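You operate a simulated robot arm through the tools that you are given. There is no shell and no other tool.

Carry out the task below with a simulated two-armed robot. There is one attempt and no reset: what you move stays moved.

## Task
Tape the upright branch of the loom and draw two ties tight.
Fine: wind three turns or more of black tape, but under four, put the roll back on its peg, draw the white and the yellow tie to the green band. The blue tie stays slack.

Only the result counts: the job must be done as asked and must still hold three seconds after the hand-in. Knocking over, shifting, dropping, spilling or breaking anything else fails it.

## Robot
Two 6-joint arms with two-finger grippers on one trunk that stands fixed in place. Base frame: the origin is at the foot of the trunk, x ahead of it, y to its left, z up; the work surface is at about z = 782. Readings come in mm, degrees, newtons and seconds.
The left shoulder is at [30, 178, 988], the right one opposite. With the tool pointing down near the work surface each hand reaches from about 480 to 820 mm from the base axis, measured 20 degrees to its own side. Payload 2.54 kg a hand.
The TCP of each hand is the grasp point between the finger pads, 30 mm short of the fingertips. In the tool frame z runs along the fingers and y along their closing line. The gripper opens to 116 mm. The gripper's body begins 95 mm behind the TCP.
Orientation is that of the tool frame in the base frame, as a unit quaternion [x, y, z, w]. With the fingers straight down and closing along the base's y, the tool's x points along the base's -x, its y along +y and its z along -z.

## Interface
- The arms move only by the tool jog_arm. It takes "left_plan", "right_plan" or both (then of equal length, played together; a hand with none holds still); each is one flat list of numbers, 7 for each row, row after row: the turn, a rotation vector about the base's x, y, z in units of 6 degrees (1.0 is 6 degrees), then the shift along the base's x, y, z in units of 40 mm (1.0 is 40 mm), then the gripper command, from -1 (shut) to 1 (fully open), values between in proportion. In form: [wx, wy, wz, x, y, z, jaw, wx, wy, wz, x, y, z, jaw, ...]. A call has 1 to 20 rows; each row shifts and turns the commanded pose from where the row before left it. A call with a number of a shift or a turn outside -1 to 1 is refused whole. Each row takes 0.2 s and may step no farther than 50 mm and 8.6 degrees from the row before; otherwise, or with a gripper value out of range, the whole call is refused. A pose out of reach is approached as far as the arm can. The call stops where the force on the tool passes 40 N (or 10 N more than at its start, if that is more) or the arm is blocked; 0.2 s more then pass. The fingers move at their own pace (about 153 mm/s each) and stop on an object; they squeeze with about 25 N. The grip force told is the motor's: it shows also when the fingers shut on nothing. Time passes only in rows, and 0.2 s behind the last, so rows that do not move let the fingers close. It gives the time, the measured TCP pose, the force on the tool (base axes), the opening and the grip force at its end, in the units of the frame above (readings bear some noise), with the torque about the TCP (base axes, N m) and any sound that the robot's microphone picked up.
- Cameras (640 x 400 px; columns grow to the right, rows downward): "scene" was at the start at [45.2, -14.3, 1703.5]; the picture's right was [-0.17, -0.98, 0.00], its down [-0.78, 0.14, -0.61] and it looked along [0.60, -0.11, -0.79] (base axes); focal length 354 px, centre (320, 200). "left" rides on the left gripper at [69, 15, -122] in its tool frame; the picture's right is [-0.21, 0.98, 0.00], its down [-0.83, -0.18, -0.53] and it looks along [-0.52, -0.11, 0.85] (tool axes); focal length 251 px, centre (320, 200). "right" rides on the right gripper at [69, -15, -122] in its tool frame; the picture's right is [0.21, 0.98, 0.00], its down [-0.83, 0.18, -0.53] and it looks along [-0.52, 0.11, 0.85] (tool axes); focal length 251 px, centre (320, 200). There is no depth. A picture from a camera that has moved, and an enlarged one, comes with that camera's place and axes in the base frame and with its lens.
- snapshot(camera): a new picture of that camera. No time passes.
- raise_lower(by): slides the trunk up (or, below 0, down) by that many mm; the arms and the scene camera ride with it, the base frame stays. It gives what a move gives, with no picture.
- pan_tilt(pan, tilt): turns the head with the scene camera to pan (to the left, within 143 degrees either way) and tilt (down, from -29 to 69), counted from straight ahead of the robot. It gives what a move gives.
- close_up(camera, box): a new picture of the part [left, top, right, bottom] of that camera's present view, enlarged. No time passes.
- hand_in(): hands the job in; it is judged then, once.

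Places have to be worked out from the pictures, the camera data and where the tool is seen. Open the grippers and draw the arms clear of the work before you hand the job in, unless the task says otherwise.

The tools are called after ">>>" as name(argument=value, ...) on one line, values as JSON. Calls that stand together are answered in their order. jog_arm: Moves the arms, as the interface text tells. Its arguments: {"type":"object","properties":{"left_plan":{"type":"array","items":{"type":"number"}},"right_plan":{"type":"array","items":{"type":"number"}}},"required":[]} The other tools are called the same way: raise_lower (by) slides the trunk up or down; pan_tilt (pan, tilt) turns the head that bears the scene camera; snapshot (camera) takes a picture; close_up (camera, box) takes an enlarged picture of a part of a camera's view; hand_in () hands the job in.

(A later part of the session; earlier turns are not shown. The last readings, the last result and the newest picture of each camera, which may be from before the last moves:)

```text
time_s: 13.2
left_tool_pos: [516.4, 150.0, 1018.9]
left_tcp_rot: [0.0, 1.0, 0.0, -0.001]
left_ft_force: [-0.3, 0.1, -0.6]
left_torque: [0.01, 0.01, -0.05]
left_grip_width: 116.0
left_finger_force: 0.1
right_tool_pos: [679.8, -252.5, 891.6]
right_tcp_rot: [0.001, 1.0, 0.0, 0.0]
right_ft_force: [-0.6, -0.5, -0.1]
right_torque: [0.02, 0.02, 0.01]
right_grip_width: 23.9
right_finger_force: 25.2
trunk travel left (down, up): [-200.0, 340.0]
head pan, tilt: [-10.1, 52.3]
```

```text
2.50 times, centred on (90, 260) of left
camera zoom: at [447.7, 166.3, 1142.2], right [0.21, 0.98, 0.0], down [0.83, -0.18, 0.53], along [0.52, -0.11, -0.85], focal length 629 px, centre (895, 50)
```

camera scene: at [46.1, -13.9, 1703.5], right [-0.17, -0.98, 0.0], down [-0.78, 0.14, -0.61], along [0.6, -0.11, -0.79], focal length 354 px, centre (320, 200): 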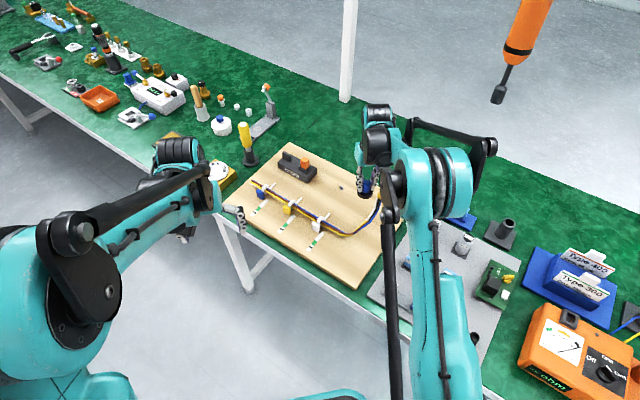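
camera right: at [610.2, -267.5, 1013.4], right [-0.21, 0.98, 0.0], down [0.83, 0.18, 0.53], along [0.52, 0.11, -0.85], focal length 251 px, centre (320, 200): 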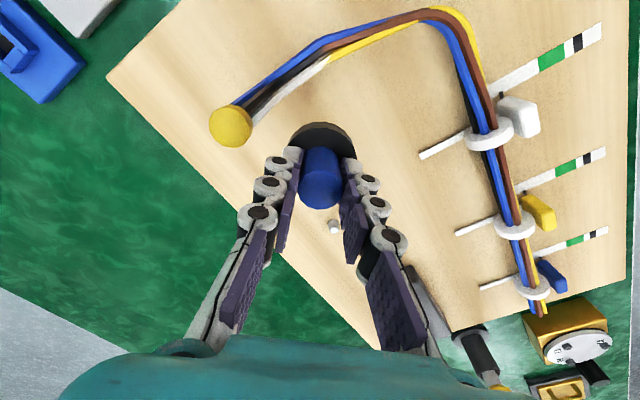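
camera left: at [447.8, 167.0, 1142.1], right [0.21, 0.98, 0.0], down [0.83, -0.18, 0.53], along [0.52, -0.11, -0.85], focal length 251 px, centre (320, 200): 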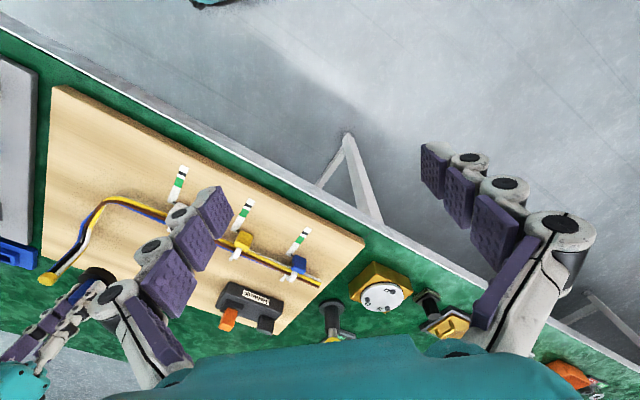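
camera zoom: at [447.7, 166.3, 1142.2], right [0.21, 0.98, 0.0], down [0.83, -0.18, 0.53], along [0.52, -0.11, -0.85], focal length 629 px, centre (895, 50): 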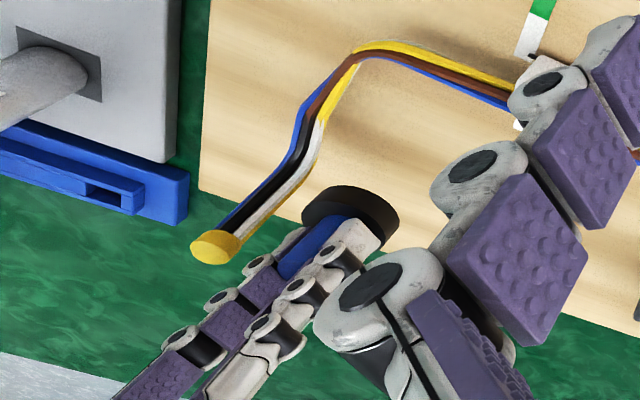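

No tape is visible on the branch after a full turn at 54 mm, so the roll evidently has to come nearer or touch. I go round to the far (+x) side, where no finger stands between roll and branch, and close in radially to about 44 mm.

>>> jog_arm(right_plan=[0, 0, 0, 0.562, -0.578, 0, -1, 0, 0, 0, 0.218, -0.735, 0, -1, 0, 0, 0, -0.25, 0, 0, -1, 0, 0, 0, 0, 0, 0, -1])

>>> close_up(camera="right", box=[220, 20, 400, 210])

>>> close_up(camera="scene", box=[330, 150, 420, 240])

>>> close_up(camera="left", box=[10, 180, 170, 340])

```text
time_s: 14.2
left_tool_pos: [517.7, 149.5, 1020.2]
left_tcp_rot: [0.0, 1.0, -0.001, 0.0]
left_ft_force: [-0.5, 0.3, -0.3]
left_torque: [-0.01, -0.03, -0.02]
left_grip_width: 116.0
left_finger_force: 0.0
right_tool_pos: [698.7, -305.9, 891.5]
right_tcp_rot: [0.0, 1.0, 0.0, 0.0]
right_ft_force: [-0.1, -0.2, -0.9]
right_torque: [-0.02, 0.01, -0.01]
right_grip_width: 23.9
right_finger_force: 24.8
trunk travel left (down, up): [-200.0, 340.0]
head pan, tilt: [-10.1, 52.3]
```

```text
2.11 times, centred on (310, 115) of right
camera zoom: at [630.9, -320.9, 1013.4], right [-0.21, 0.98, 0.0], down [0.83, 0.18, 0.53], along [0.52, 0.11, -0.85], focal length 529 px, centre (341, 379)
```

zoom: 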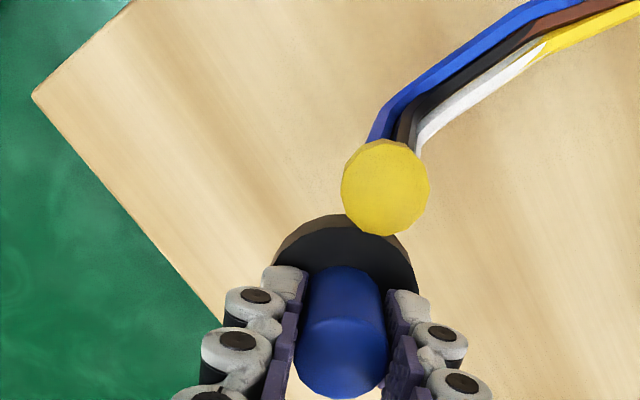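

```text
4.44 times, centred on (375, 195) of scene
camera zoom: at [45.7, -14.8, 1703.5], right [-0.17, -0.98, 0.0], down [-0.78, 0.14, -0.61], along [0.6, -0.11, -0.79], focal length 1572 px, centre (76, 222)
```

zoom: 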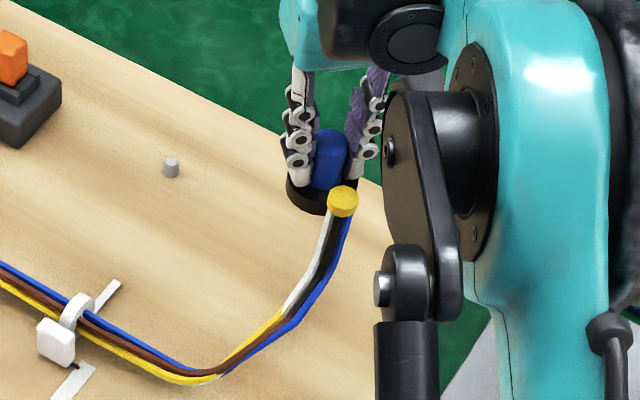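

```text
2.50 times, centred on (90, 260) of left
camera zoom: at [447.5, 166.3, 1142.3], right [0.21, 0.98, 0.0], down [0.83, -0.18, 0.53], along [0.52, -0.11, -0.85], focal length 629 px, centre (895, 50)
```

zoom: 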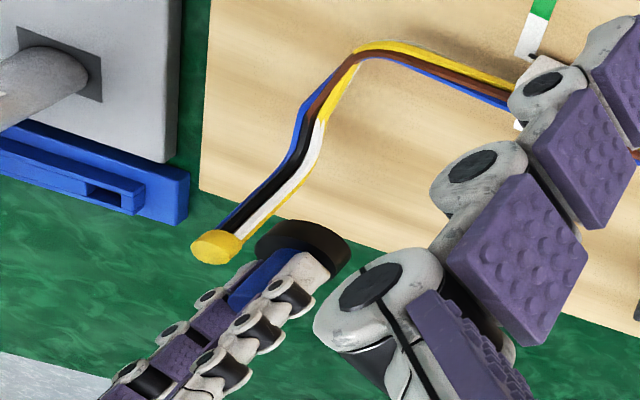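

At about 42 mm still nothing shows. I edge in by 6 mm more in small steps while watching the force.

>>> jog_arm(right_plan=[0, 0, 0, -0.05, 0, 0, -1, 0, 0, 0, -0.05, 0, 0, -1, 0, 0, 0, -0.05, 0, 0, -1, 0, 0, 0, 0, 0, 0, -1])

>>> close_up(camera="right", box=[220, 20, 400, 210])

>>> close_up(camera="left", box=[30, 210, 130, 310])

```text
time_s: 15.2
left_tool_pos: [515.7, 149.2, 1019.0]
left_tcp_rot: [0.0, 1.0, -0.001, -0.001]
left_ft_force: [0.5, -0.2, 0.4]
left_torque: [-0.02, 0.03, 0.02]
left_grip_width: 116.3
left_finger_force: 0.0
right_tool_pos: [694.5, -306.3, 892.8]
right_tcp_rot: [0.0, 1.0, 0.0, 0.0]
right_ft_force: [-0.7, -0.5, 1.0]
right_torque: [0.0, -0.02, -0.03]
right_grip_width: 24.2
right_finger_force: 24.6
trunk travel left (down, up): [-200.0, 340.0]
head pan, tilt: [-10.1, 52.3]
```

```text
2.11 times, centred on (310, 115) of right
camera zoom: at [624.9, -321.7, 1013.8], right [-0.21, 0.98, 0.0], down [0.83, 0.18, 0.53], along [0.52, 0.11, -0.85], focal length 529 px, centre (341, 379)
```

zoom: 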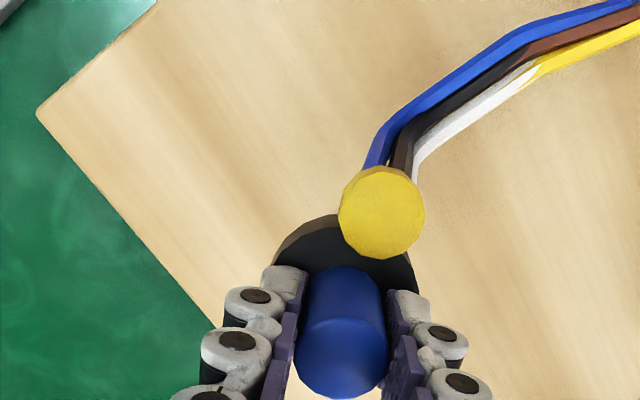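

```text
4.00 times, centred on (80, 260) of left
camera zoom: at [447.3, 166.7, 1142.3], right [0.21, 0.98, 0.0], down [0.83, -0.18, 0.53], along [0.52, -0.11, -0.85], focal length 1006 px, centre (1280, -40)
```

zoom: 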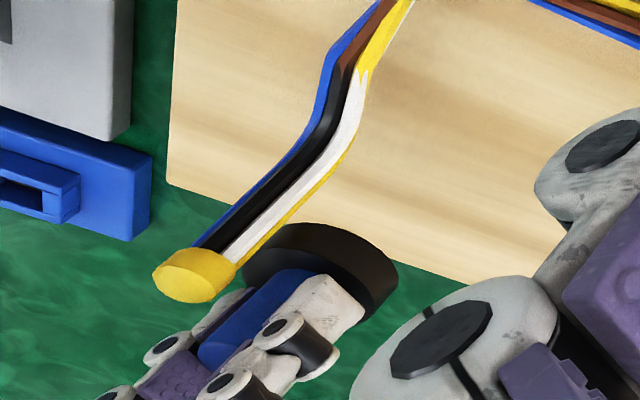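

Still no contact force and no tape. I continue inward in 1.6 mm steps toward touching.

>>> jog_arm(right_plan=[0, 0, 0, -0.04, 0.02, 0, -1, 0, 0, 0, -0.04, 0, 0, -1, 0, 0, 0, 0, 0, 0, -1])

>>> close_up(camera="right", box=[220, 20, 400, 210])

>>> close_up(camera="left", box=[30, 210, 130, 310])

>>> close_up(camera="scene", box=[330, 150, 420, 240])

```text
time_s: 16.0
left_tool_pos: [518.9, 149.9, 1018.6]
left_tcp_rot: [0.0, 1.0, -0.001, -0.001]
left_ft_force: [-0.1, 0.0, -0.1]
left_torque: [-0.02, 0.02, 0.02]
left_grip_width: 116.2
left_finger_force: 0.1
right_tool_pos: [693.6, -303.8, 890.6]
right_tcp_rot: [0.0, 1.0, -0.001, 0.001]
right_ft_force: [23.8, -7.2, 6.6]
right_torque: [-0.3, -0.72, 0.19]
right_grip_width: 23.8
right_finger_force: 25.1
trunk travel left (down, up): [-200.0, 340.0]
head pan, tilt: [-10.1, 52.3]
```

```text
2.11 times, centred on (310, 115) of right
camera zoom: at [623.6, -321.1, 1012.2], right [-0.21, 0.98, 0.0], down [0.82, 0.18, 0.54], along [0.52, 0.11, -0.84], focal length 529 px, centre (341, 379)
```

zoom: 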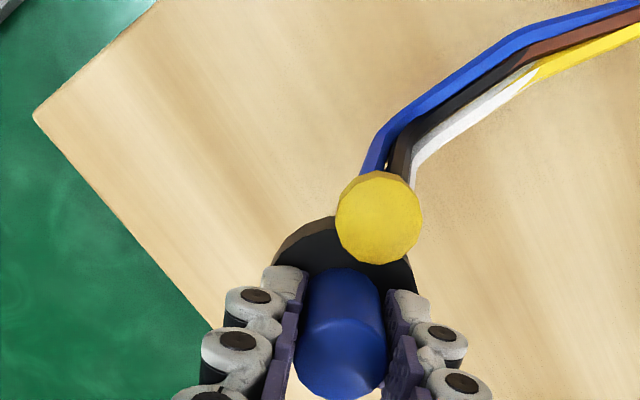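

```text
4.00 times, centred on (80, 260) of left
camera zoom: at [449.2, 166.3, 1141.8], right [0.21, 0.98, 0.0], down [0.83, -0.18, 0.53], along [0.52, -0.11, -0.85], focal length 1006 px, centre (1280, -40)
```

zoom: 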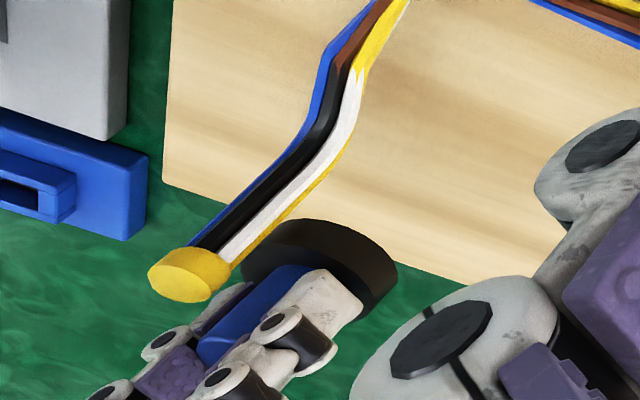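

```text
4.44 times, centred on (375, 195) of scene
camera zoom: at [48.1, -15.0, 1703.5], right [-0.17, -0.98, 0.0], down [-0.78, 0.14, -0.61], along [0.6, -0.11, -0.79], focal length 1572 px, centre (76, 222)
```

zoom: 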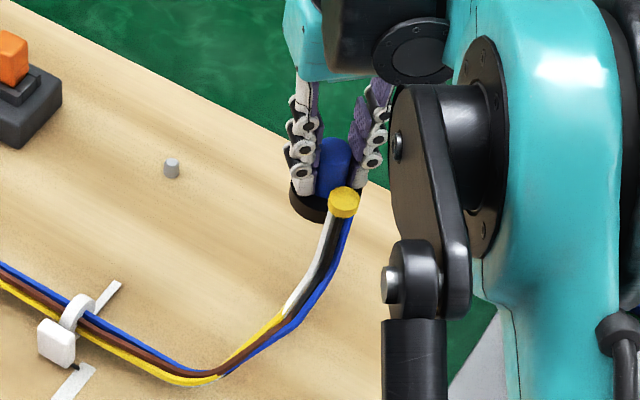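

Now there is contact: 24 N pushing back, with the disc touching the branch at about 36 mm between axes. I back off about 6 mm to a 41 mm radius and sweep a quarter turn to see if tape begins to wind.

>>> jog_arm(right_plan=[0, 0, 0, 0.168, 0, 0, -1, 0, 0, 0, -0.137, 0.5125, 0, -1, 0, 0, 0, -0.375, 0.375, 0, -1, 0, 0, 0, -0.5125, 0.137, 0, -1, 0, 0, 0, 0, 0, 0, -1])

>>> close_up(camera="right", box=[170, 80, 350, 210])

>>> close_up(camera="left", box=[30, 210, 130, 310])

>>> close_up(camera="scene", box=[330, 150, 420, 240])

```text
time_s: 17.2
left_tool_pos: [516.4, 150.1, 1019.0]
left_tcp_rot: [0.0, 1.0, 0.001, 0.0]
left_ft_force: [-0.2, 0.6, -0.3]
left_torque: [0.0, 0.01, 0.0]
left_grip_width: 115.9
left_finger_force: 0.0
right_tool_pos: [657.1, -264.5, 891.6]
right_tcp_rot: [-0.001, 1.0, 0.0, 0.0]
right_ft_force: [0.4, -0.1, -0.1]
right_torque: [0.03, 0.03, -0.02]
right_grip_width: 24.0
right_finger_force: 24.8
trunk travel left (down, up): [-200.0, 340.0]
head pan, tilt: [-10.1, 52.3]
```

```text
3.08 times, centred on (260, 145) of right
camera zoom: at [587.5, -279.5, 1013.7], right [-0.21, 0.98, 0.0], down [0.83, 0.18, 0.53], along [0.52, 0.11, -0.85], focal length 774 px, centre (505, 369)
```

zoom: 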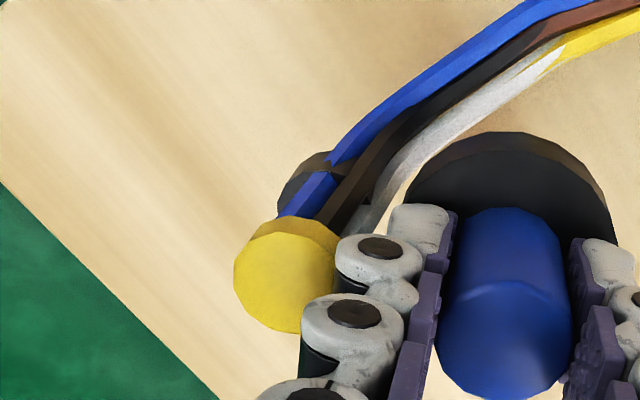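

```text
4.00 times, centred on (80, 260) of left
camera zoom: at [447.7, 166.5, 1142.2], right [0.21, 0.98, 0.0], down [0.83, -0.18, 0.53], along [0.52, -0.11, -0.85], focal length 1006 px, centre (1280, -40)
```

zoom: 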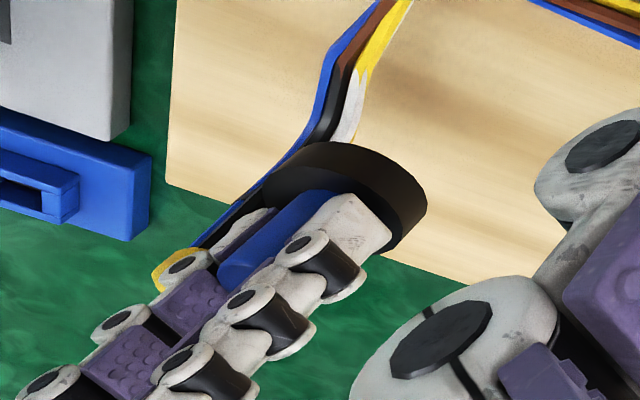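

```text
4.44 times, centred on (375, 195) of scene
camera zoom: at [46.0, -14.6, 1703.5], right [-0.17, -0.98, 0.0], down [-0.78, 0.14, -0.61], along [0.6, -0.11, -0.79], focal length 1572 px, centre (76, 222)
```

zoom: 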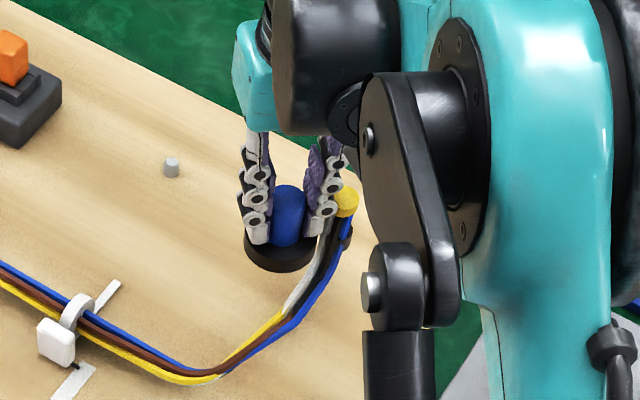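

A black patch of tape has appeared on the branch, so winding works at this radius (tape started at the contact, angle ≈ 0°; 90° done). I carry on around to complete the first turn.

>>> jog_arm(right_plan=[0, 0, 0, -0.5125, -0.137, 0, -1, 0, 0, 0, -0.375, -0.375, 0, -1, 0, 0, 0, -0.137, -0.5125, 0, -1, 0, 0, 0, 0.137, -0.5125, 0, -1, 0, 0, 0, 0.375, -0.375, 0, -1, 0, 0, 0, 0.5125, -0.137, 0, -1, 0, 0, 0, 0.5125, 0.137, 0, -1, 0, 0, 0, 0.375, 0.375, 0, -1, 0, 0, 0, 0.137, 0.5125, 0, -1, 0, 0, 0, 0, 0, 0, -1])

>>> close_up(camera="right", box=[220, 20, 400, 210])

>>> close_up(camera="left", box=[30, 210, 130, 310])

>>> close_up(camera="scene", box=[330, 150, 420, 240])

```text
time_s: 19.4
left_tool_pos: [516.1, 148.7, 1019.5]
left_tcp_rot: [0.0, 1.0, 0.0, 0.0]
left_ft_force: [-0.4, -0.4, 0.1]
left_torque: [0.03, 0.0, 0.01]
left_grip_width: 115.8
left_finger_force: 0.0
right_tool_pos: [695.7, -305.7, 891.0]
right_tcp_rot: [0.0, 1.0, -0.001, 0.0]
right_ft_force: [-0.4, 0.8, -0.5]
right_torque: [0.0, 0.01, -0.01]
right_grip_width: 23.7
right_finger_force: 25.4
trunk travel left (down, up): [-200.0, 340.0]
head pan, tilt: [-10.1, 52.3]
```

```text
2.11 times, centred on (310, 115) of right
camera zoom: at [627.1, -320.5, 1013.0], right [-0.21, 0.98, 0.0], down [0.83, 0.18, 0.53], along [0.52, 0.11, -0.85], focal length 529 px, centre (341, 379)
```

zoom: 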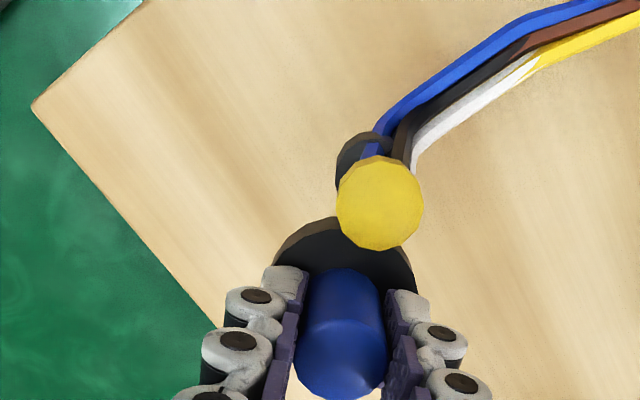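

```text
4.00 times, centred on (80, 260) of left
camera zoom: at [447.4, 166.2, 1142.4], right [0.21, 0.98, 0.0], down [0.83, -0.18, 0.53], along [0.52, -0.11, -0.85], focal length 1006 px, centre (1280, -40)
```

zoom: 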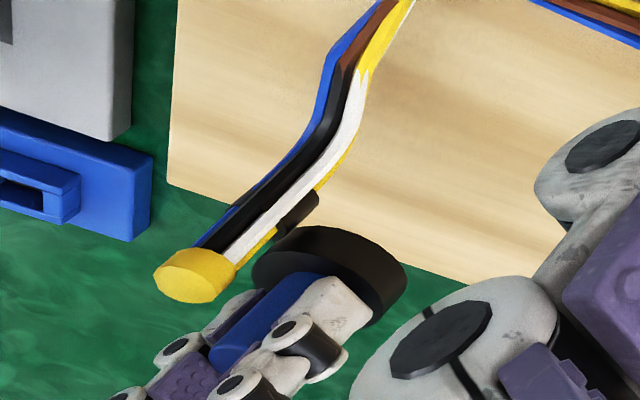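

```text
4.44 times, centred on (375, 195) of scene
camera zoom: at [45.5, -15.0, 1703.5], right [-0.17, -0.98, 0.0], down [-0.78, 0.14, -0.61], along [0.6, -0.11, -0.79], focal length 1572 px, centre (76, 222)
```

zoom: 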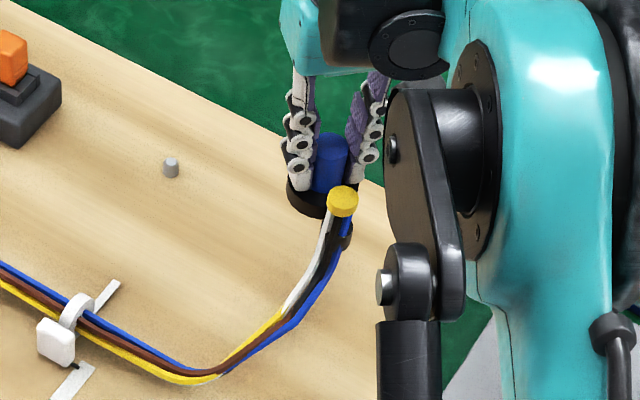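

Tape is now visible on both sides of the branch at the roll's height; one full turn has been swept since contact. I look closer to see how the tape is represented before going on.

>>> close_up(camera="left", box=[60, 240, 130, 290])

>>> close_up(camera="right", box=[300, 60, 380, 130])

>>> close_up(camera="scene", box=[375, 180, 405, 215])

```text
8.00 times, centred on (95, 265) of left
camera zoom: at [447.4, 166.2, 1142.4], right [0.21, 0.98, 0.0], down [0.83, -0.18, 0.53], along [0.52, -0.11, -0.85], focal length 2012 px, centre (2120, -320)
```

zoom: 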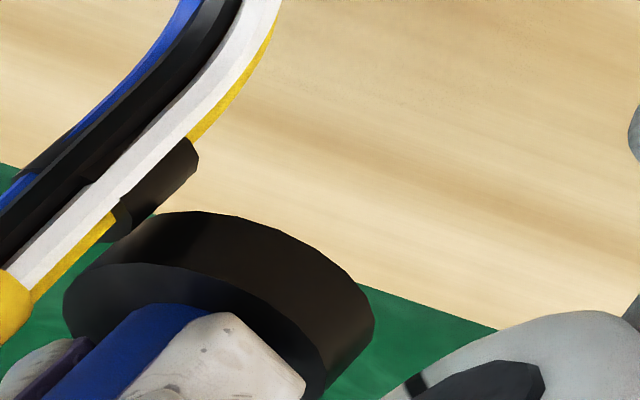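

```text
5.71 times, centred on (340, 95) of right
camera zoom: at [627.1, -320.5, 1013.0], right [-0.21, 0.98, 0.0], down [0.83, 0.18, 0.53], along [0.52, 0.11, -0.85], focal length 1437 px, centre (206, 800)
```

zoom: 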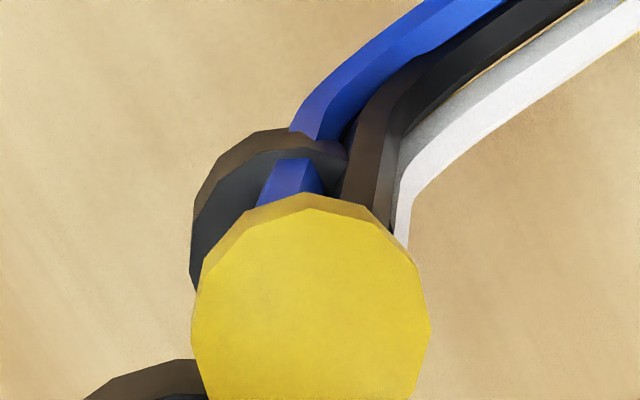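

```text
11.43 times, centred on (390, 198) of scene
camera zoom: at [45.5, -15.0, 1703.5], right [-0.17, -0.98, 0.0], down [-0.78, 0.14, -0.61], along [0.6, -0.11, -0.79], focal length 4042 px, centre (-480, 229)
```

zoom: 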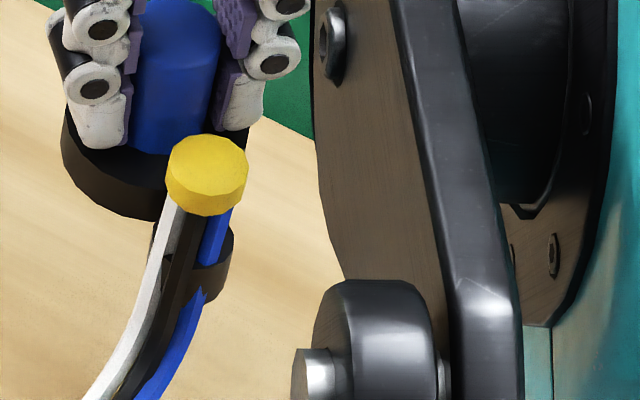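

The tape is drawn as a black sleeve around the upright; the count has to come from the swept angle, which is one turn now (angle 360°). I wind the second turn at the same radius.

>>> jog_arm(right_plan=[0, 0, 0, -0.11, 0.5125, 0, -1, 0, 0, 0, -0.375, 0.375, 0, -1, 0, 0, 0, -0.5125, 0.137, 0, -1, 0, 0, 0, -0.5125, -0.137, 0, -1, 0, 0, 0, -0.375, -0.375, 0, -1, 0, 0, 0, -0.137, -0.5125, 0, -1, 0, 0, 0, 0.137, -0.5125, 0, -1, 0, 0, 0, 0.375, -0.375, 0, -1, 0, 0, 0, 0.5125, -0.137, 0, -1, 0, 0, 0, 0.5125, 0.137, 0, -1, 0, 0, 0, 0.375, 0.375, 0, -1, 0, 0, 0, 0.137, 0.5125, 0, -1, 0, 0, 0, 0, 0, 0, -1])

>>> close_up(camera="right", box=[300, 60, 380, 130])

>>> close_up(camera="left", box=[60, 240, 130, 290])

```text
time_s: 22.2
left_tool_pos: [516.2, 149.5, 1019.4]
left_tcp_rot: [0.0, 1.0, 0.0, 0.0]
left_ft_force: [0.1, 0.7, -0.9]
left_torque: [0.02, 0.02, 0.03]
left_grip_width: 116.0
left_finger_force: 0.0
right_tool_pos: [699.8, -306.3, 891.8]
right_tcp_rot: [0.0, 1.0, 0.0, 0.001]
right_ft_force: [-0.3, 0.4, -1.1]
right_torque: [0.04, 0.02, 0.03]
right_grip_width: 23.8
right_finger_force: 25.2
trunk travel left (down, up): [-200.0, 340.0]
head pan, tilt: [-10.1, 52.3]
```

```text
5.71 times, centred on (340, 95) of right
camera zoom: at [629.1, -321.9, 1013.4], right [-0.21, 0.98, 0.0], down [0.83, 0.18, 0.53], along [0.52, 0.11, -0.85], focal length 1437 px, centre (206, 800)
```

zoom: 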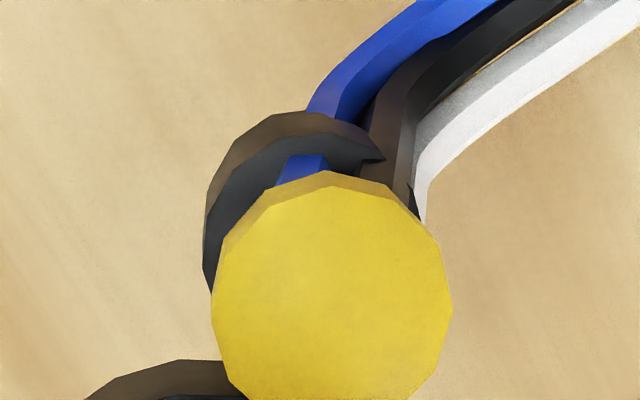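

```text
8.00 times, centred on (95, 265) of left
camera zoom: at [447.3, 166.2, 1142.4], right [0.21, 0.98, 0.0], down [0.83, -0.18, 0.53], along [0.52, -0.11, -0.85], focal length 2012 px, centre (2120, -320)
```

zoom: 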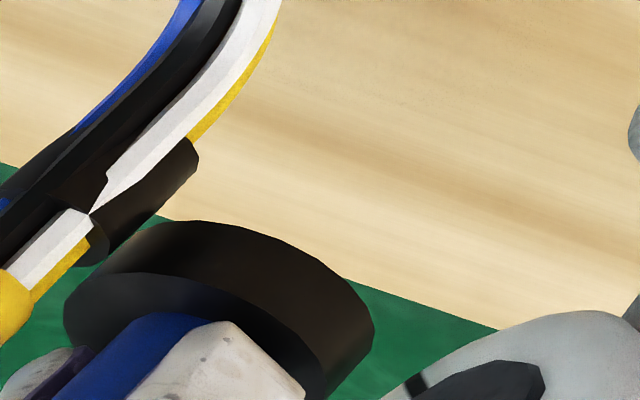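

The sleeve has grown visibly with the second turn. I wind the third turn.

>>> jog_arm(right_plan=[0, 0, 0, -0.137, 0.5125, 0, -1, 0, 0, 0, -0.375, 0.375, 0, -1, 0, 0, 0, -0.5125, 0.137, 0, -1, 0, 0, 0, -0.5125, -0.137, 0, -1, 0, 0, 0, -0.375, -0.375, 0, -1, 0, 0, 0, -0.137, -0.5125, 0, -1, 0, 0, 0, 0.137, -0.5125, 0, -1, 0, 0, 0, 0.375, -0.375, 0, -1, 0, 0, 0, 0.5125, -0.137, 0, -1, 0, 0, 0, 0.5125, 0.137, 0, -1, 0, 0, 0, 0.375, 0.375, 0, -1, 0, 0, 0, 0.137, 0.5125, 0, -1, 0, 0, 0, 0, 0, 0, -1])

>>> close_up(camera="right", box=[300, 60, 380, 130])

>>> close_up(camera="left", box=[60, 240, 130, 290])

>>> close_up(camera="scene", box=[375, 180, 405, 215])

```text
time_s: 25.0
left_tool_pos: [516.5, 149.8, 1020.0]
left_tcp_rot: [0.0, 1.0, 0.0, 0.0]
left_ft_force: [-0.6, 0.5, -0.3]
left_torque: [0.0, 0.02, -0.01]
left_grip_width: 115.8
left_finger_force: 0.0
right_tool_pos: [696.9, -306.9, 891.8]
right_tcp_rot: [0.0, 1.0, 0.0, 0.0]
right_ft_force: [0.2, -0.1, -0.1]
right_torque: [0.05, 0.01, 0.02]
right_grip_width: 23.6
right_finger_force: 25.2
trunk travel left (down, up): [-200.0, 340.0]
head pan, tilt: [-10.1, 52.3]
```

```text
5.71 times, centred on (340, 95) of right
camera zoom: at [627.2, -323.2, 1013.0], right [-0.21, 0.98, 0.0], down [0.83, 0.18, 0.53], along [0.52, 0.11, -0.85], focal length 1437 px, centre (206, 800)
```

zoom: 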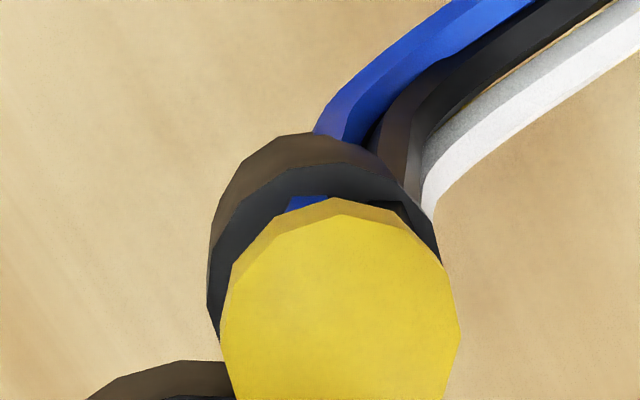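

```text
8.00 times, centred on (95, 265) of left
camera zoom: at [447.3, 166.3, 1142.4], right [0.21, 0.98, 0.0], down [0.83, -0.18, 0.53], along [0.52, -0.11, -0.85], focal length 2012 px, centre (2120, -320)
```

zoom: 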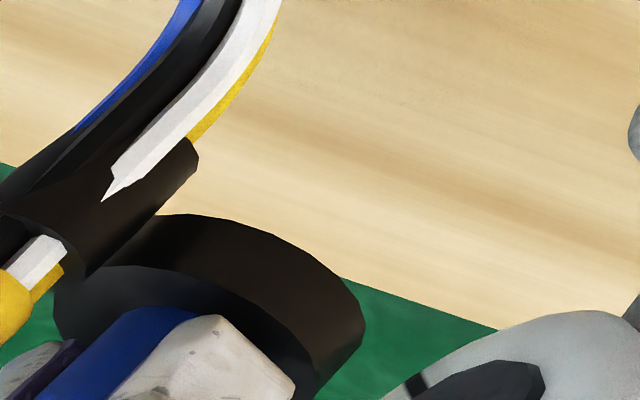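

```text
11.43 times, centred on (390, 198) of scene
camera zoom: at [45.4, -14.8, 1703.5], right [-0.17, -0.98, 0.0], down [-0.78, 0.14, -0.61], along [0.6, -0.11, -0.79], focal length 4042 px, centre (-480, 229)
```

zoom: 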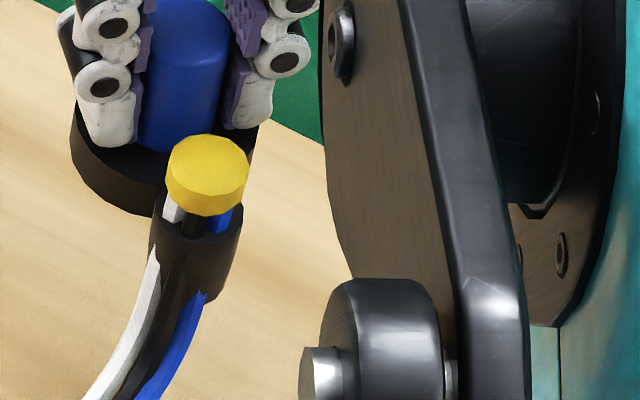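

The sleeve grew again: three turns swept (angle 1080°). I add 150° more for about 3.4 turns, then leave radially outward to about 76 mm.

>>> jog_arm(right_plan=[0, 0, 0, -0.137, 0.5125, 0, -1, 0, 0, 0, -0.375, 0.375, 0, -1, 0, 0, 0, -0.5125, 0.137, 0, -1, 0, 0, 0, -0.5125, -0.137, 0, -1, 0, 0, 0, -0.375, -0.375, 0, -1, 0, 0, 0, -0.7575, 0.4375, 0, -1, 0, 0, 0, 0, 0, 0, -1])

>>> snapshot(camera="right")

>>> close_up(camera="left", box=[10, 180, 170, 340])

>>> close_up(camera="scene", box=[330, 150, 420, 240])

```text
time_s: 26.6
left_tool_pos: [517.5, 149.9, 1020.6]
left_tcp_rot: [0.0, 1.0, 0.0, -0.001]
left_ft_force: [0.4, 0.4, 0.1]
left_torque: [0.01, 0.03, -0.01]
left_grip_width: 116.0
left_finger_force: 0.0
right_tool_pos: [595.6, -268.9, 891.8]
right_tcp_rot: [0.0, 1.0, -0.001, -0.001]
right_ft_force: [0.4, 0.2, 0.5]
right_torque: [0.0, 0.01, 0.02]
right_grip_width: 23.6
right_finger_force: 25.4
trunk travel left (down, up): [-200.0, 340.0]
head pan, tilt: [-10.1, 52.3]
```

```text
taken
camera right: at [525.4, -284.9, 1014.4], right [-0.21, 0.98, 0.0], down [0.83, 0.18, 0.53], along [0.52, 0.11, -0.85], focal length 251 px, centre (320, 200)
```

right: 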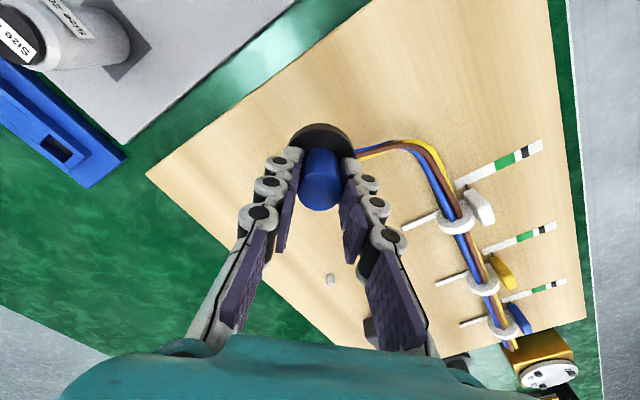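

```text
2.50 times, centred on (90, 260) of left
camera zoom: at [448.2, 166.1, 1142.0], right [0.21, 0.98, 0.0], down [0.83, -0.18, 0.53], along [0.52, -0.11, -0.85], focal length 629 px, centre (895, 50)
```

zoom: 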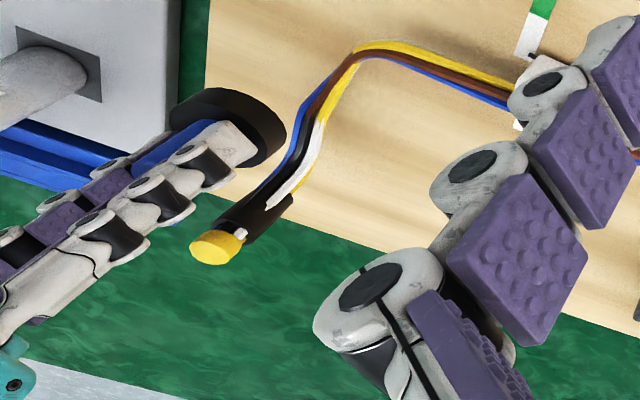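

```text
4.44 times, centred on (375, 195) of scene
camera zoom: at [46.7, -15.1, 1703.5], right [-0.17, -0.98, 0.0], down [-0.78, 0.14, -0.61], along [0.6, -0.11, -0.79], focal length 1572 px, centre (76, 222)
```

zoom: 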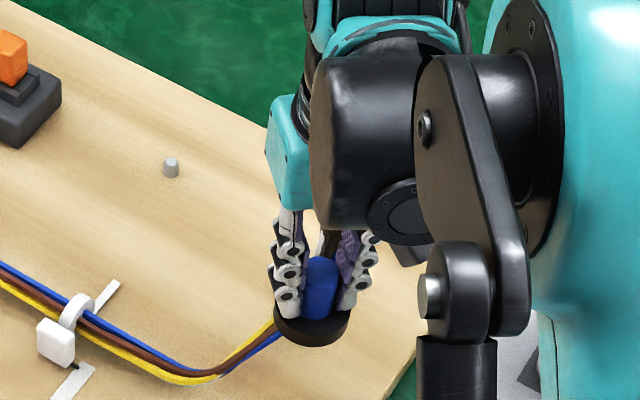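

The tape remains as a sleeve and the roll is free of the branch. I lift the roll, moving a little to +y so I stay well away from the branch axis, and carry it back above the peg.

>>> jog_arm(right_plan=[0, 0, 0, 0, 0.55, 0.9, -1, 0, 0, 0, 0, 0.55, 0.9, -1, 0, 0, 0, 0.918, 0.034, 0, -1, 0, 0, 0, 0.918, 0.034, 0, -1, 0, 0, 0, 0.918, 0.034, 0, -1, 0, 0, 0, 0.918, 0.034, 0, -1, 0, 0, 0, 0.9185, 0.034, 0, -1, 0, 0, 0, 0, 0, 0, -1, 0, 0, 0, 0, 0, 0, -1])

>>> snapshot(camera="right")

>>> close_up(camera="scene", box=[300, 130, 420, 250])

>>> close_up(camera="left", box=[10, 180, 170, 340])

```text
time_s: 28.6
left_tool_pos: [516.8, 151.4, 1019.3]
left_tcp_rot: [0.0, 1.0, 0.0, 0.0]
left_ft_force: [0.2, 0.4, 0.4]
left_torque: [-0.02, 0.01, -0.01]
left_grip_width: 116.0
left_finger_force: 0.1
right_tool_pos: [777.4, -216.2, 962.8]
right_tcp_rot: [0.0, 1.0, 0.0, 0.0]
right_ft_force: [1.8, 0.0, -0.9]
right_torque: [0.03, 0.03, -0.02]
right_grip_width: 23.6
right_finger_force: 24.9
trunk travel left (down, up): [-200.0, 340.0]
head pan, tilt: [-10.1, 52.3]
```

```text
taken
camera right: at [707.9, -231.5, 1084.6], right [-0.21, 0.98, 0.0], down [0.83, 0.18, 0.53], along [0.52, 0.11, -0.85], focal length 251 px, centre (320, 200)
```

right: 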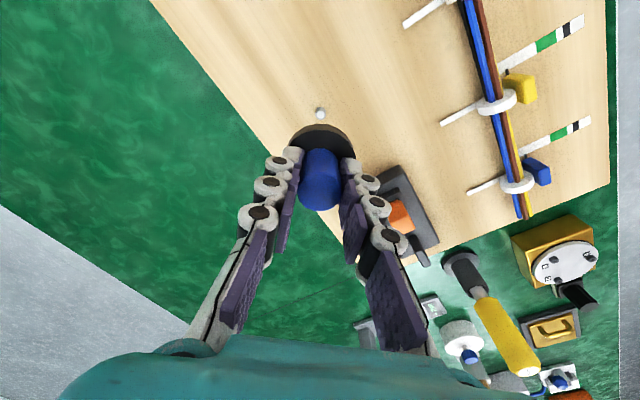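

```text
3.33 times, centred on (360, 190) of scene
camera zoom: at [46.3, -14.4, 1703.5], right [-0.17, -0.98, 0.0], down [-0.78, 0.14, -0.61], along [0.6, -0.11, -0.79], focal length 1179 px, centre (187, 233)
```

zoom: 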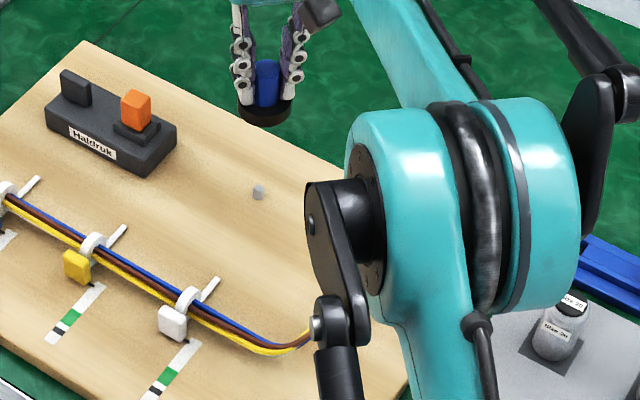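

```text
2.50 times, centred on (90, 260) of left
camera zoom: at [447.8, 166.6, 1142.1], right [0.21, 0.98, 0.0], down [0.83, -0.18, 0.53], along [0.52, -0.11, -0.85], focal length 629 px, centre (895, 50)
```

zoom: 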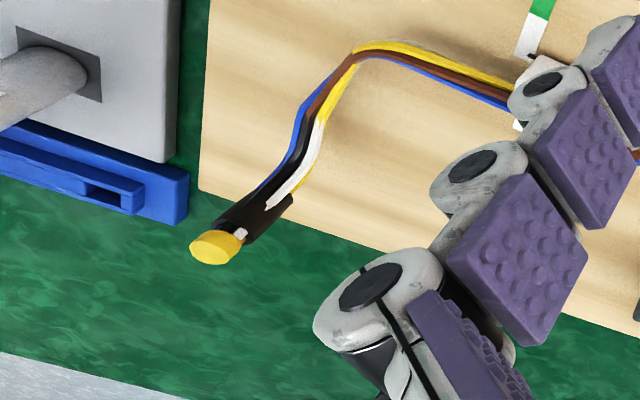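

The roll hangs above the peg. I take a close-up of the peg and let the arm settle so I can compare the measured position with the pick-up position (775, -217).

>>> jog_arm(right_plan=[0, 0, 0, 0, 0, -0.5, -1, 0, 0, 0, 0, 0, 0, -1, 0, 0, 0, 0, 0, 0, -1, 0, 0, 0, 0, 0, 0, -1])

>>> close_up(camera="right", box=[280, 80, 360, 160])

>>> close_up(camera="scene", box=[320, 130, 390, 200])

```text
time_s: 29.6
left_tool_pos: [515.8, 149.9, 1019.3]
left_tcp_rot: [0.0, 1.0, 0.0, 0.0]
left_ft_force: [0.7, -0.5, -0.3]
left_torque: [0.01, -0.02, -0.01]
left_grip_width: 115.8
left_finger_force: 0.1
right_tool_pos: [777.5, -215.6, 942.2]
right_tcp_rot: [0.001, 1.0, -0.001, 0.0]
right_ft_force: [-1.4, 0.0, -0.7]
right_torque: [-0.01, 0.0, 0.0]
right_grip_width: 23.6
right_finger_force: 24.7
trunk travel left (down, up): [-200.0, 340.0]
head pan, tilt: [-10.1, 52.3]
```

```text
5.00 times, centred on (320, 120) of right
camera zoom: at [707.4, -230.6, 1064.5], right [-0.21, 0.98, 0.0], down [0.83, 0.18, 0.53], along [0.52, 0.11, -0.85], focal length 1257 px, centre (320, 600)
```

zoom: 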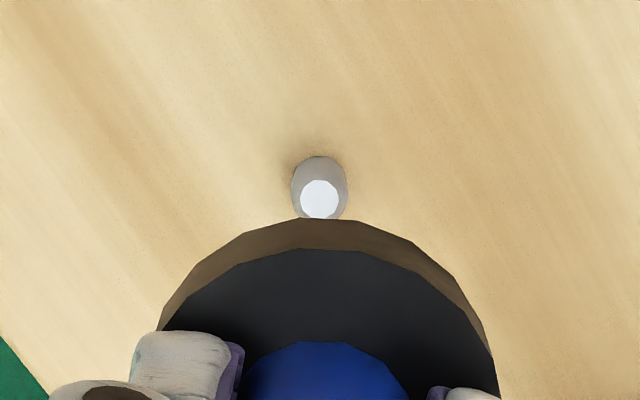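

```text
5.71 times, centred on (355, 165) of scene
camera zoom: at [45.2, -14.3, 1703.6], right [-0.17, -0.98, 0.0], down [-0.78, 0.14, -0.61], along [0.6, -0.11, -0.79], focal length 2021 px, centre (120, 400)
```

zoom: 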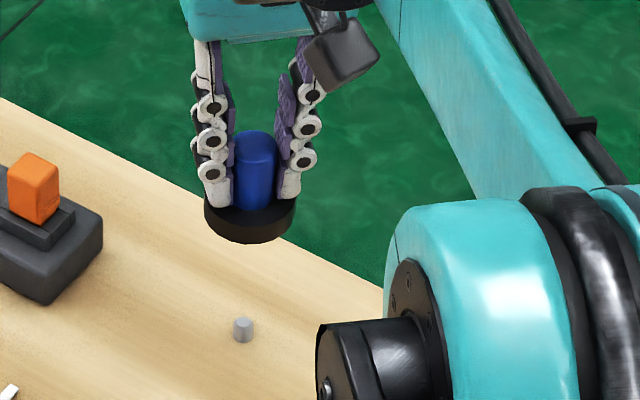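

The readings are offset by about (+2.4, +1.3) mm from the pick-up position, which fits the push-back during the touch. I correct that shift and recheck before lowering.

>>> jog_arm(right_plan=[0, 0, 0, -0.06, -0.033, -0.5, -1, 0, 0, 0, 0, 0, -0.3, -1, 0, 0, 0, 0, 0, 0, -1, 0, 0, 0, 0, 0, 0, -1])

>>> close_up(camera="right", box=[280, 80, 360, 160])

>>> close_up(camera="scene", box=[320, 130, 390, 200])

```text
time_s: 30.6
left_tool_pos: [515.4, 150.6, 1018.6]
left_tcp_rot: [0.001, 1.0, -0.001, 0.0]
left_ft_force: [0.6, -0.5, 0.2]
left_torque: [0.0, 0.03, -0.07]
left_grip_width: 116.1
left_finger_force: 0.0
right_tool_pos: [772.5, -218.4, 910.1]
right_tcp_rot: [-0.001, 1.0, 0.0, 0.0]
right_ft_force: [0.2, 0.1, -0.2]
right_torque: [-0.02, 0.02, -0.01]
right_grip_width: 23.7
right_finger_force: 24.5
trunk travel left (down, up): [-200.0, 340.0]
head pan, tilt: [-10.1, 52.3]
```

```text
5.00 times, centred on (320, 120) of right
camera zoom: at [703.8, -234.3, 1032.6], right [-0.21, 0.98, 0.0], down [0.83, 0.18, 0.53], along [0.52, 0.11, -0.85], focal length 1257 px, centre (320, 600)
```

zoom: 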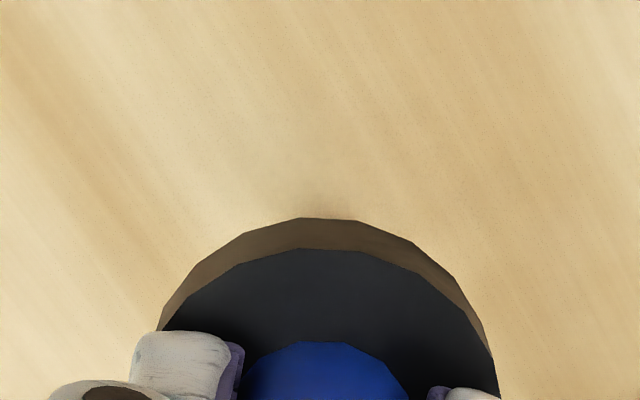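

```text
5.71 times, centred on (355, 165) of scene
camera zoom: at [45.5, -14.3, 1703.5], right [-0.17, -0.98, 0.0], down [-0.78, 0.14, -0.61], along [0.6, -0.11, -0.79], focal length 2021 px, centre (120, 400)
```

zoom: 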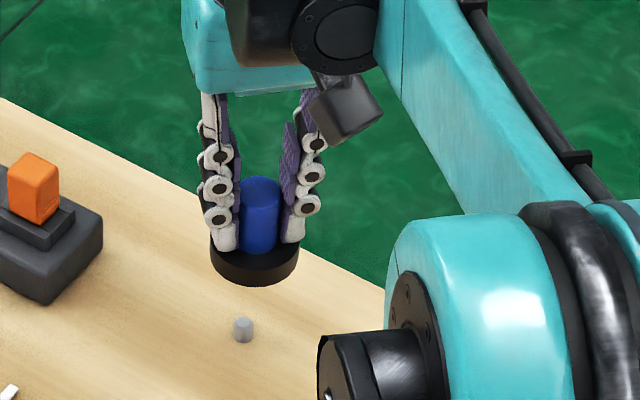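

The arm stops with errors of 2-3 mm, so I rely on pictures for the final alignment. I let it settle and take tighter views of disc and peg from the scene camera.

>>> jog_arm(right_plan=[0, 0, 0, 0, 0, 0, -1, 0, 0, 0, 0, 0, 0, -1])

>>> close_up(camera="scene", box=[330, 160, 360, 195])

```text
time_s: 31.2
left_tool_pos: [516.3, 151.0, 1019.0]
left_tcp_rot: [-0.001, 1.0, 0.0, 0.0]
left_ft_force: [-0.9, 0.9, -0.2]
left_torque: [-0.02, 0.04, -0.04]
left_grip_width: 116.1
left_finger_force: 0.0
right_tool_pos: [774.1, -219.1, 911.0]
right_tcp_rot: [0.0, 1.0, 0.001, 0.0]
right_ft_force: [-0.3, -0.3, -0.2]
right_torque: [0.0, 0.0, -0.03]
right_grip_width: 23.7
right_finger_force: 24.8
trunk travel left (down, up): [-200.0, 340.0]
head pan, tilt: [-10.1, 52.3]
```

```text
11.43 times, centred on (345, 178) of scene
camera zoom: at [45.4, -14.3, 1703.5], right [-0.17, -0.98, 0.0], down [-0.78, 0.14, -0.61], along [0.6, -0.11, -0.79], focal length 4042 px, centre (34, 457)
```

zoom: 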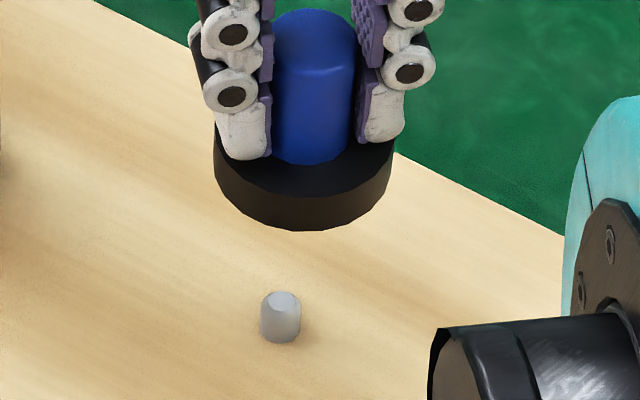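

From this view the disc is in line with the peg in x but about 3 mm too far to -y, in agreement with the readings. I correct by +2.7 mm in y and lower a bit for a better comparison.

>>> jog_arm(right_plan=[0, 0, 0, 0, 0.0675, -0.3, -1, 0, 0, 0, 0, 0, -0.3, -1, 0, 0, 0, 0, 0, 0, -1, 0, 0, 0, 0, 0, 0, -1])

>>> close_up(camera="scene", box=[330, 160, 360, 195])

```text
time_s: 32.2
left_tool_pos: [516.8, 150.4, 1020.1]
left_tcp_rot: [0.0, 1.0, 0.0, 0.0]
left_ft_force: [-0.6, 0.2, -0.6]
left_torque: [0.0, 0.01, 0.05]
left_grip_width: 116.0
left_finger_force: 0.1
right_tool_pos: [772.7, -214.3, 886.4]
right_tcp_rot: [-0.001, 1.0, -0.001, 0.001]
right_ft_force: [0.2, -0.6, 0.0]
right_torque: [0.0, 0.02, 0.02]
right_grip_width: 23.3
right_finger_force: 24.8
trunk travel left (down, up): [-200.0, 340.0]
head pan, tilt: [-10.1, 52.3]
```

```text
11.43 times, centred on (345, 178) of scene
camera zoom: at [45.5, -14.4, 1703.5], right [-0.17, -0.98, 0.0], down [-0.78, 0.14, -0.61], along [0.6, -0.11, -0.79], focal length 4042 px, centre (34, 457)
```

zoom: 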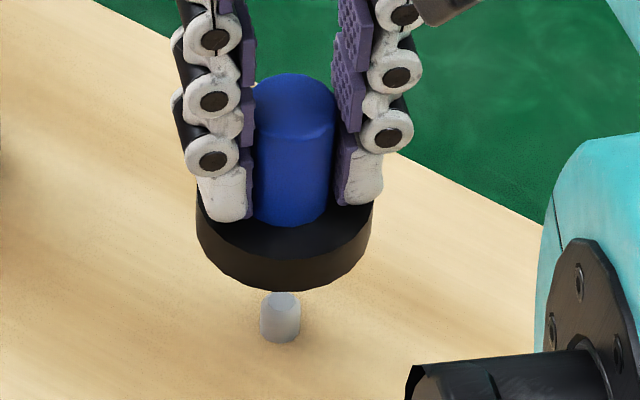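

The disc is now within about 1 mm of the peg axis by the picture. I lower to just above the peg with a 1 mm y correction, and look again.

>>> jog_arm(right_plan=[0, 0, 0, 0, -0.0275, -0.35, -1, 0, 0, 0, 0, 0, -0.35, -1, 0, 0, 0, 0, 0, 0, -1, 0, 0, 0, 0, 0, 0, -1])

>>> close_up(camera="scene", box=[330, 160, 360, 195])

```text
time_s: 33.2
left_tool_pos: [516.9, 148.5, 1019.5]
left_tcp_rot: [0.0, 1.0, -0.001, 0.0]
left_ft_force: [-0.2, -0.4, 0.0]
left_torque: [0.0, 0.02, 0.03]
left_grip_width: 115.7
left_finger_force: 0.1
right_tool_pos: [771.9, -213.9, 857.6]
right_tcp_rot: [0.0, 1.0, -0.001, 0.0]
right_ft_force: [0.7, -0.5, -0.6]
right_torque: [0.0, -0.02, 0.03]
right_grip_width: 23.8
right_finger_force: 24.7
trunk travel left (down, up): [-200.0, 340.0]
head pan, tilt: [-10.1, 52.3]
```

```text
11.43 times, centred on (345, 178) of scene
camera zoom: at [45.6, -14.3, 1703.5], right [-0.17, -0.98, 0.0], down [-0.78, 0.14, -0.61], along [0.6, -0.11, -0.79], focal length 4042 px, centre (34, 457)
```

zoom: 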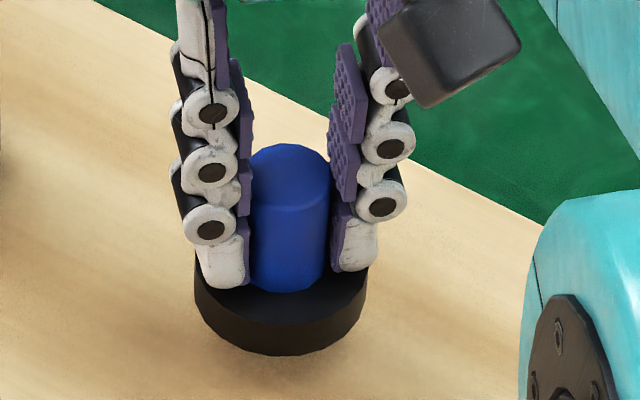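

By the scene view the disc sits over the peg within about 1 mm, though the readings drifted. I cross-check with the right camera against the picture taken just after lift-off.

>>> snapshot(camera="right")

>>> close_up(camera="scene", box=[290, 150, 390, 220])

```text
taken
camera right: at [703.4, -230.3, 979.6], right [-0.21, 0.98, 0.0], down [0.83, 0.18, 0.53], along [0.52, 0.11, -0.85], focal length 251 px, centre (320, 200)
```

right: 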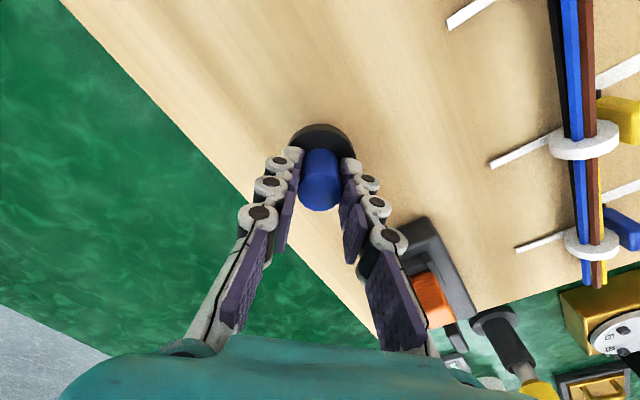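

```text
5.71 times, centred on (340, 185) of scene
camera zoom: at [45.6, -14.3, 1703.5], right [-0.17, -0.98, 0.0], down [-0.78, 0.14, -0.61], along [0.6, -0.11, -0.79], focal length 2021 px, centre (206, 286)
```

zoom: 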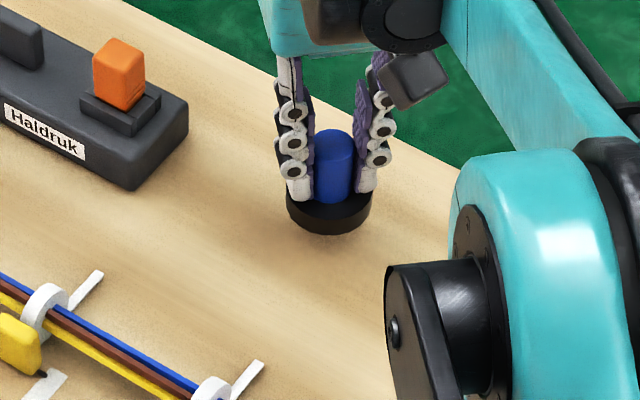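

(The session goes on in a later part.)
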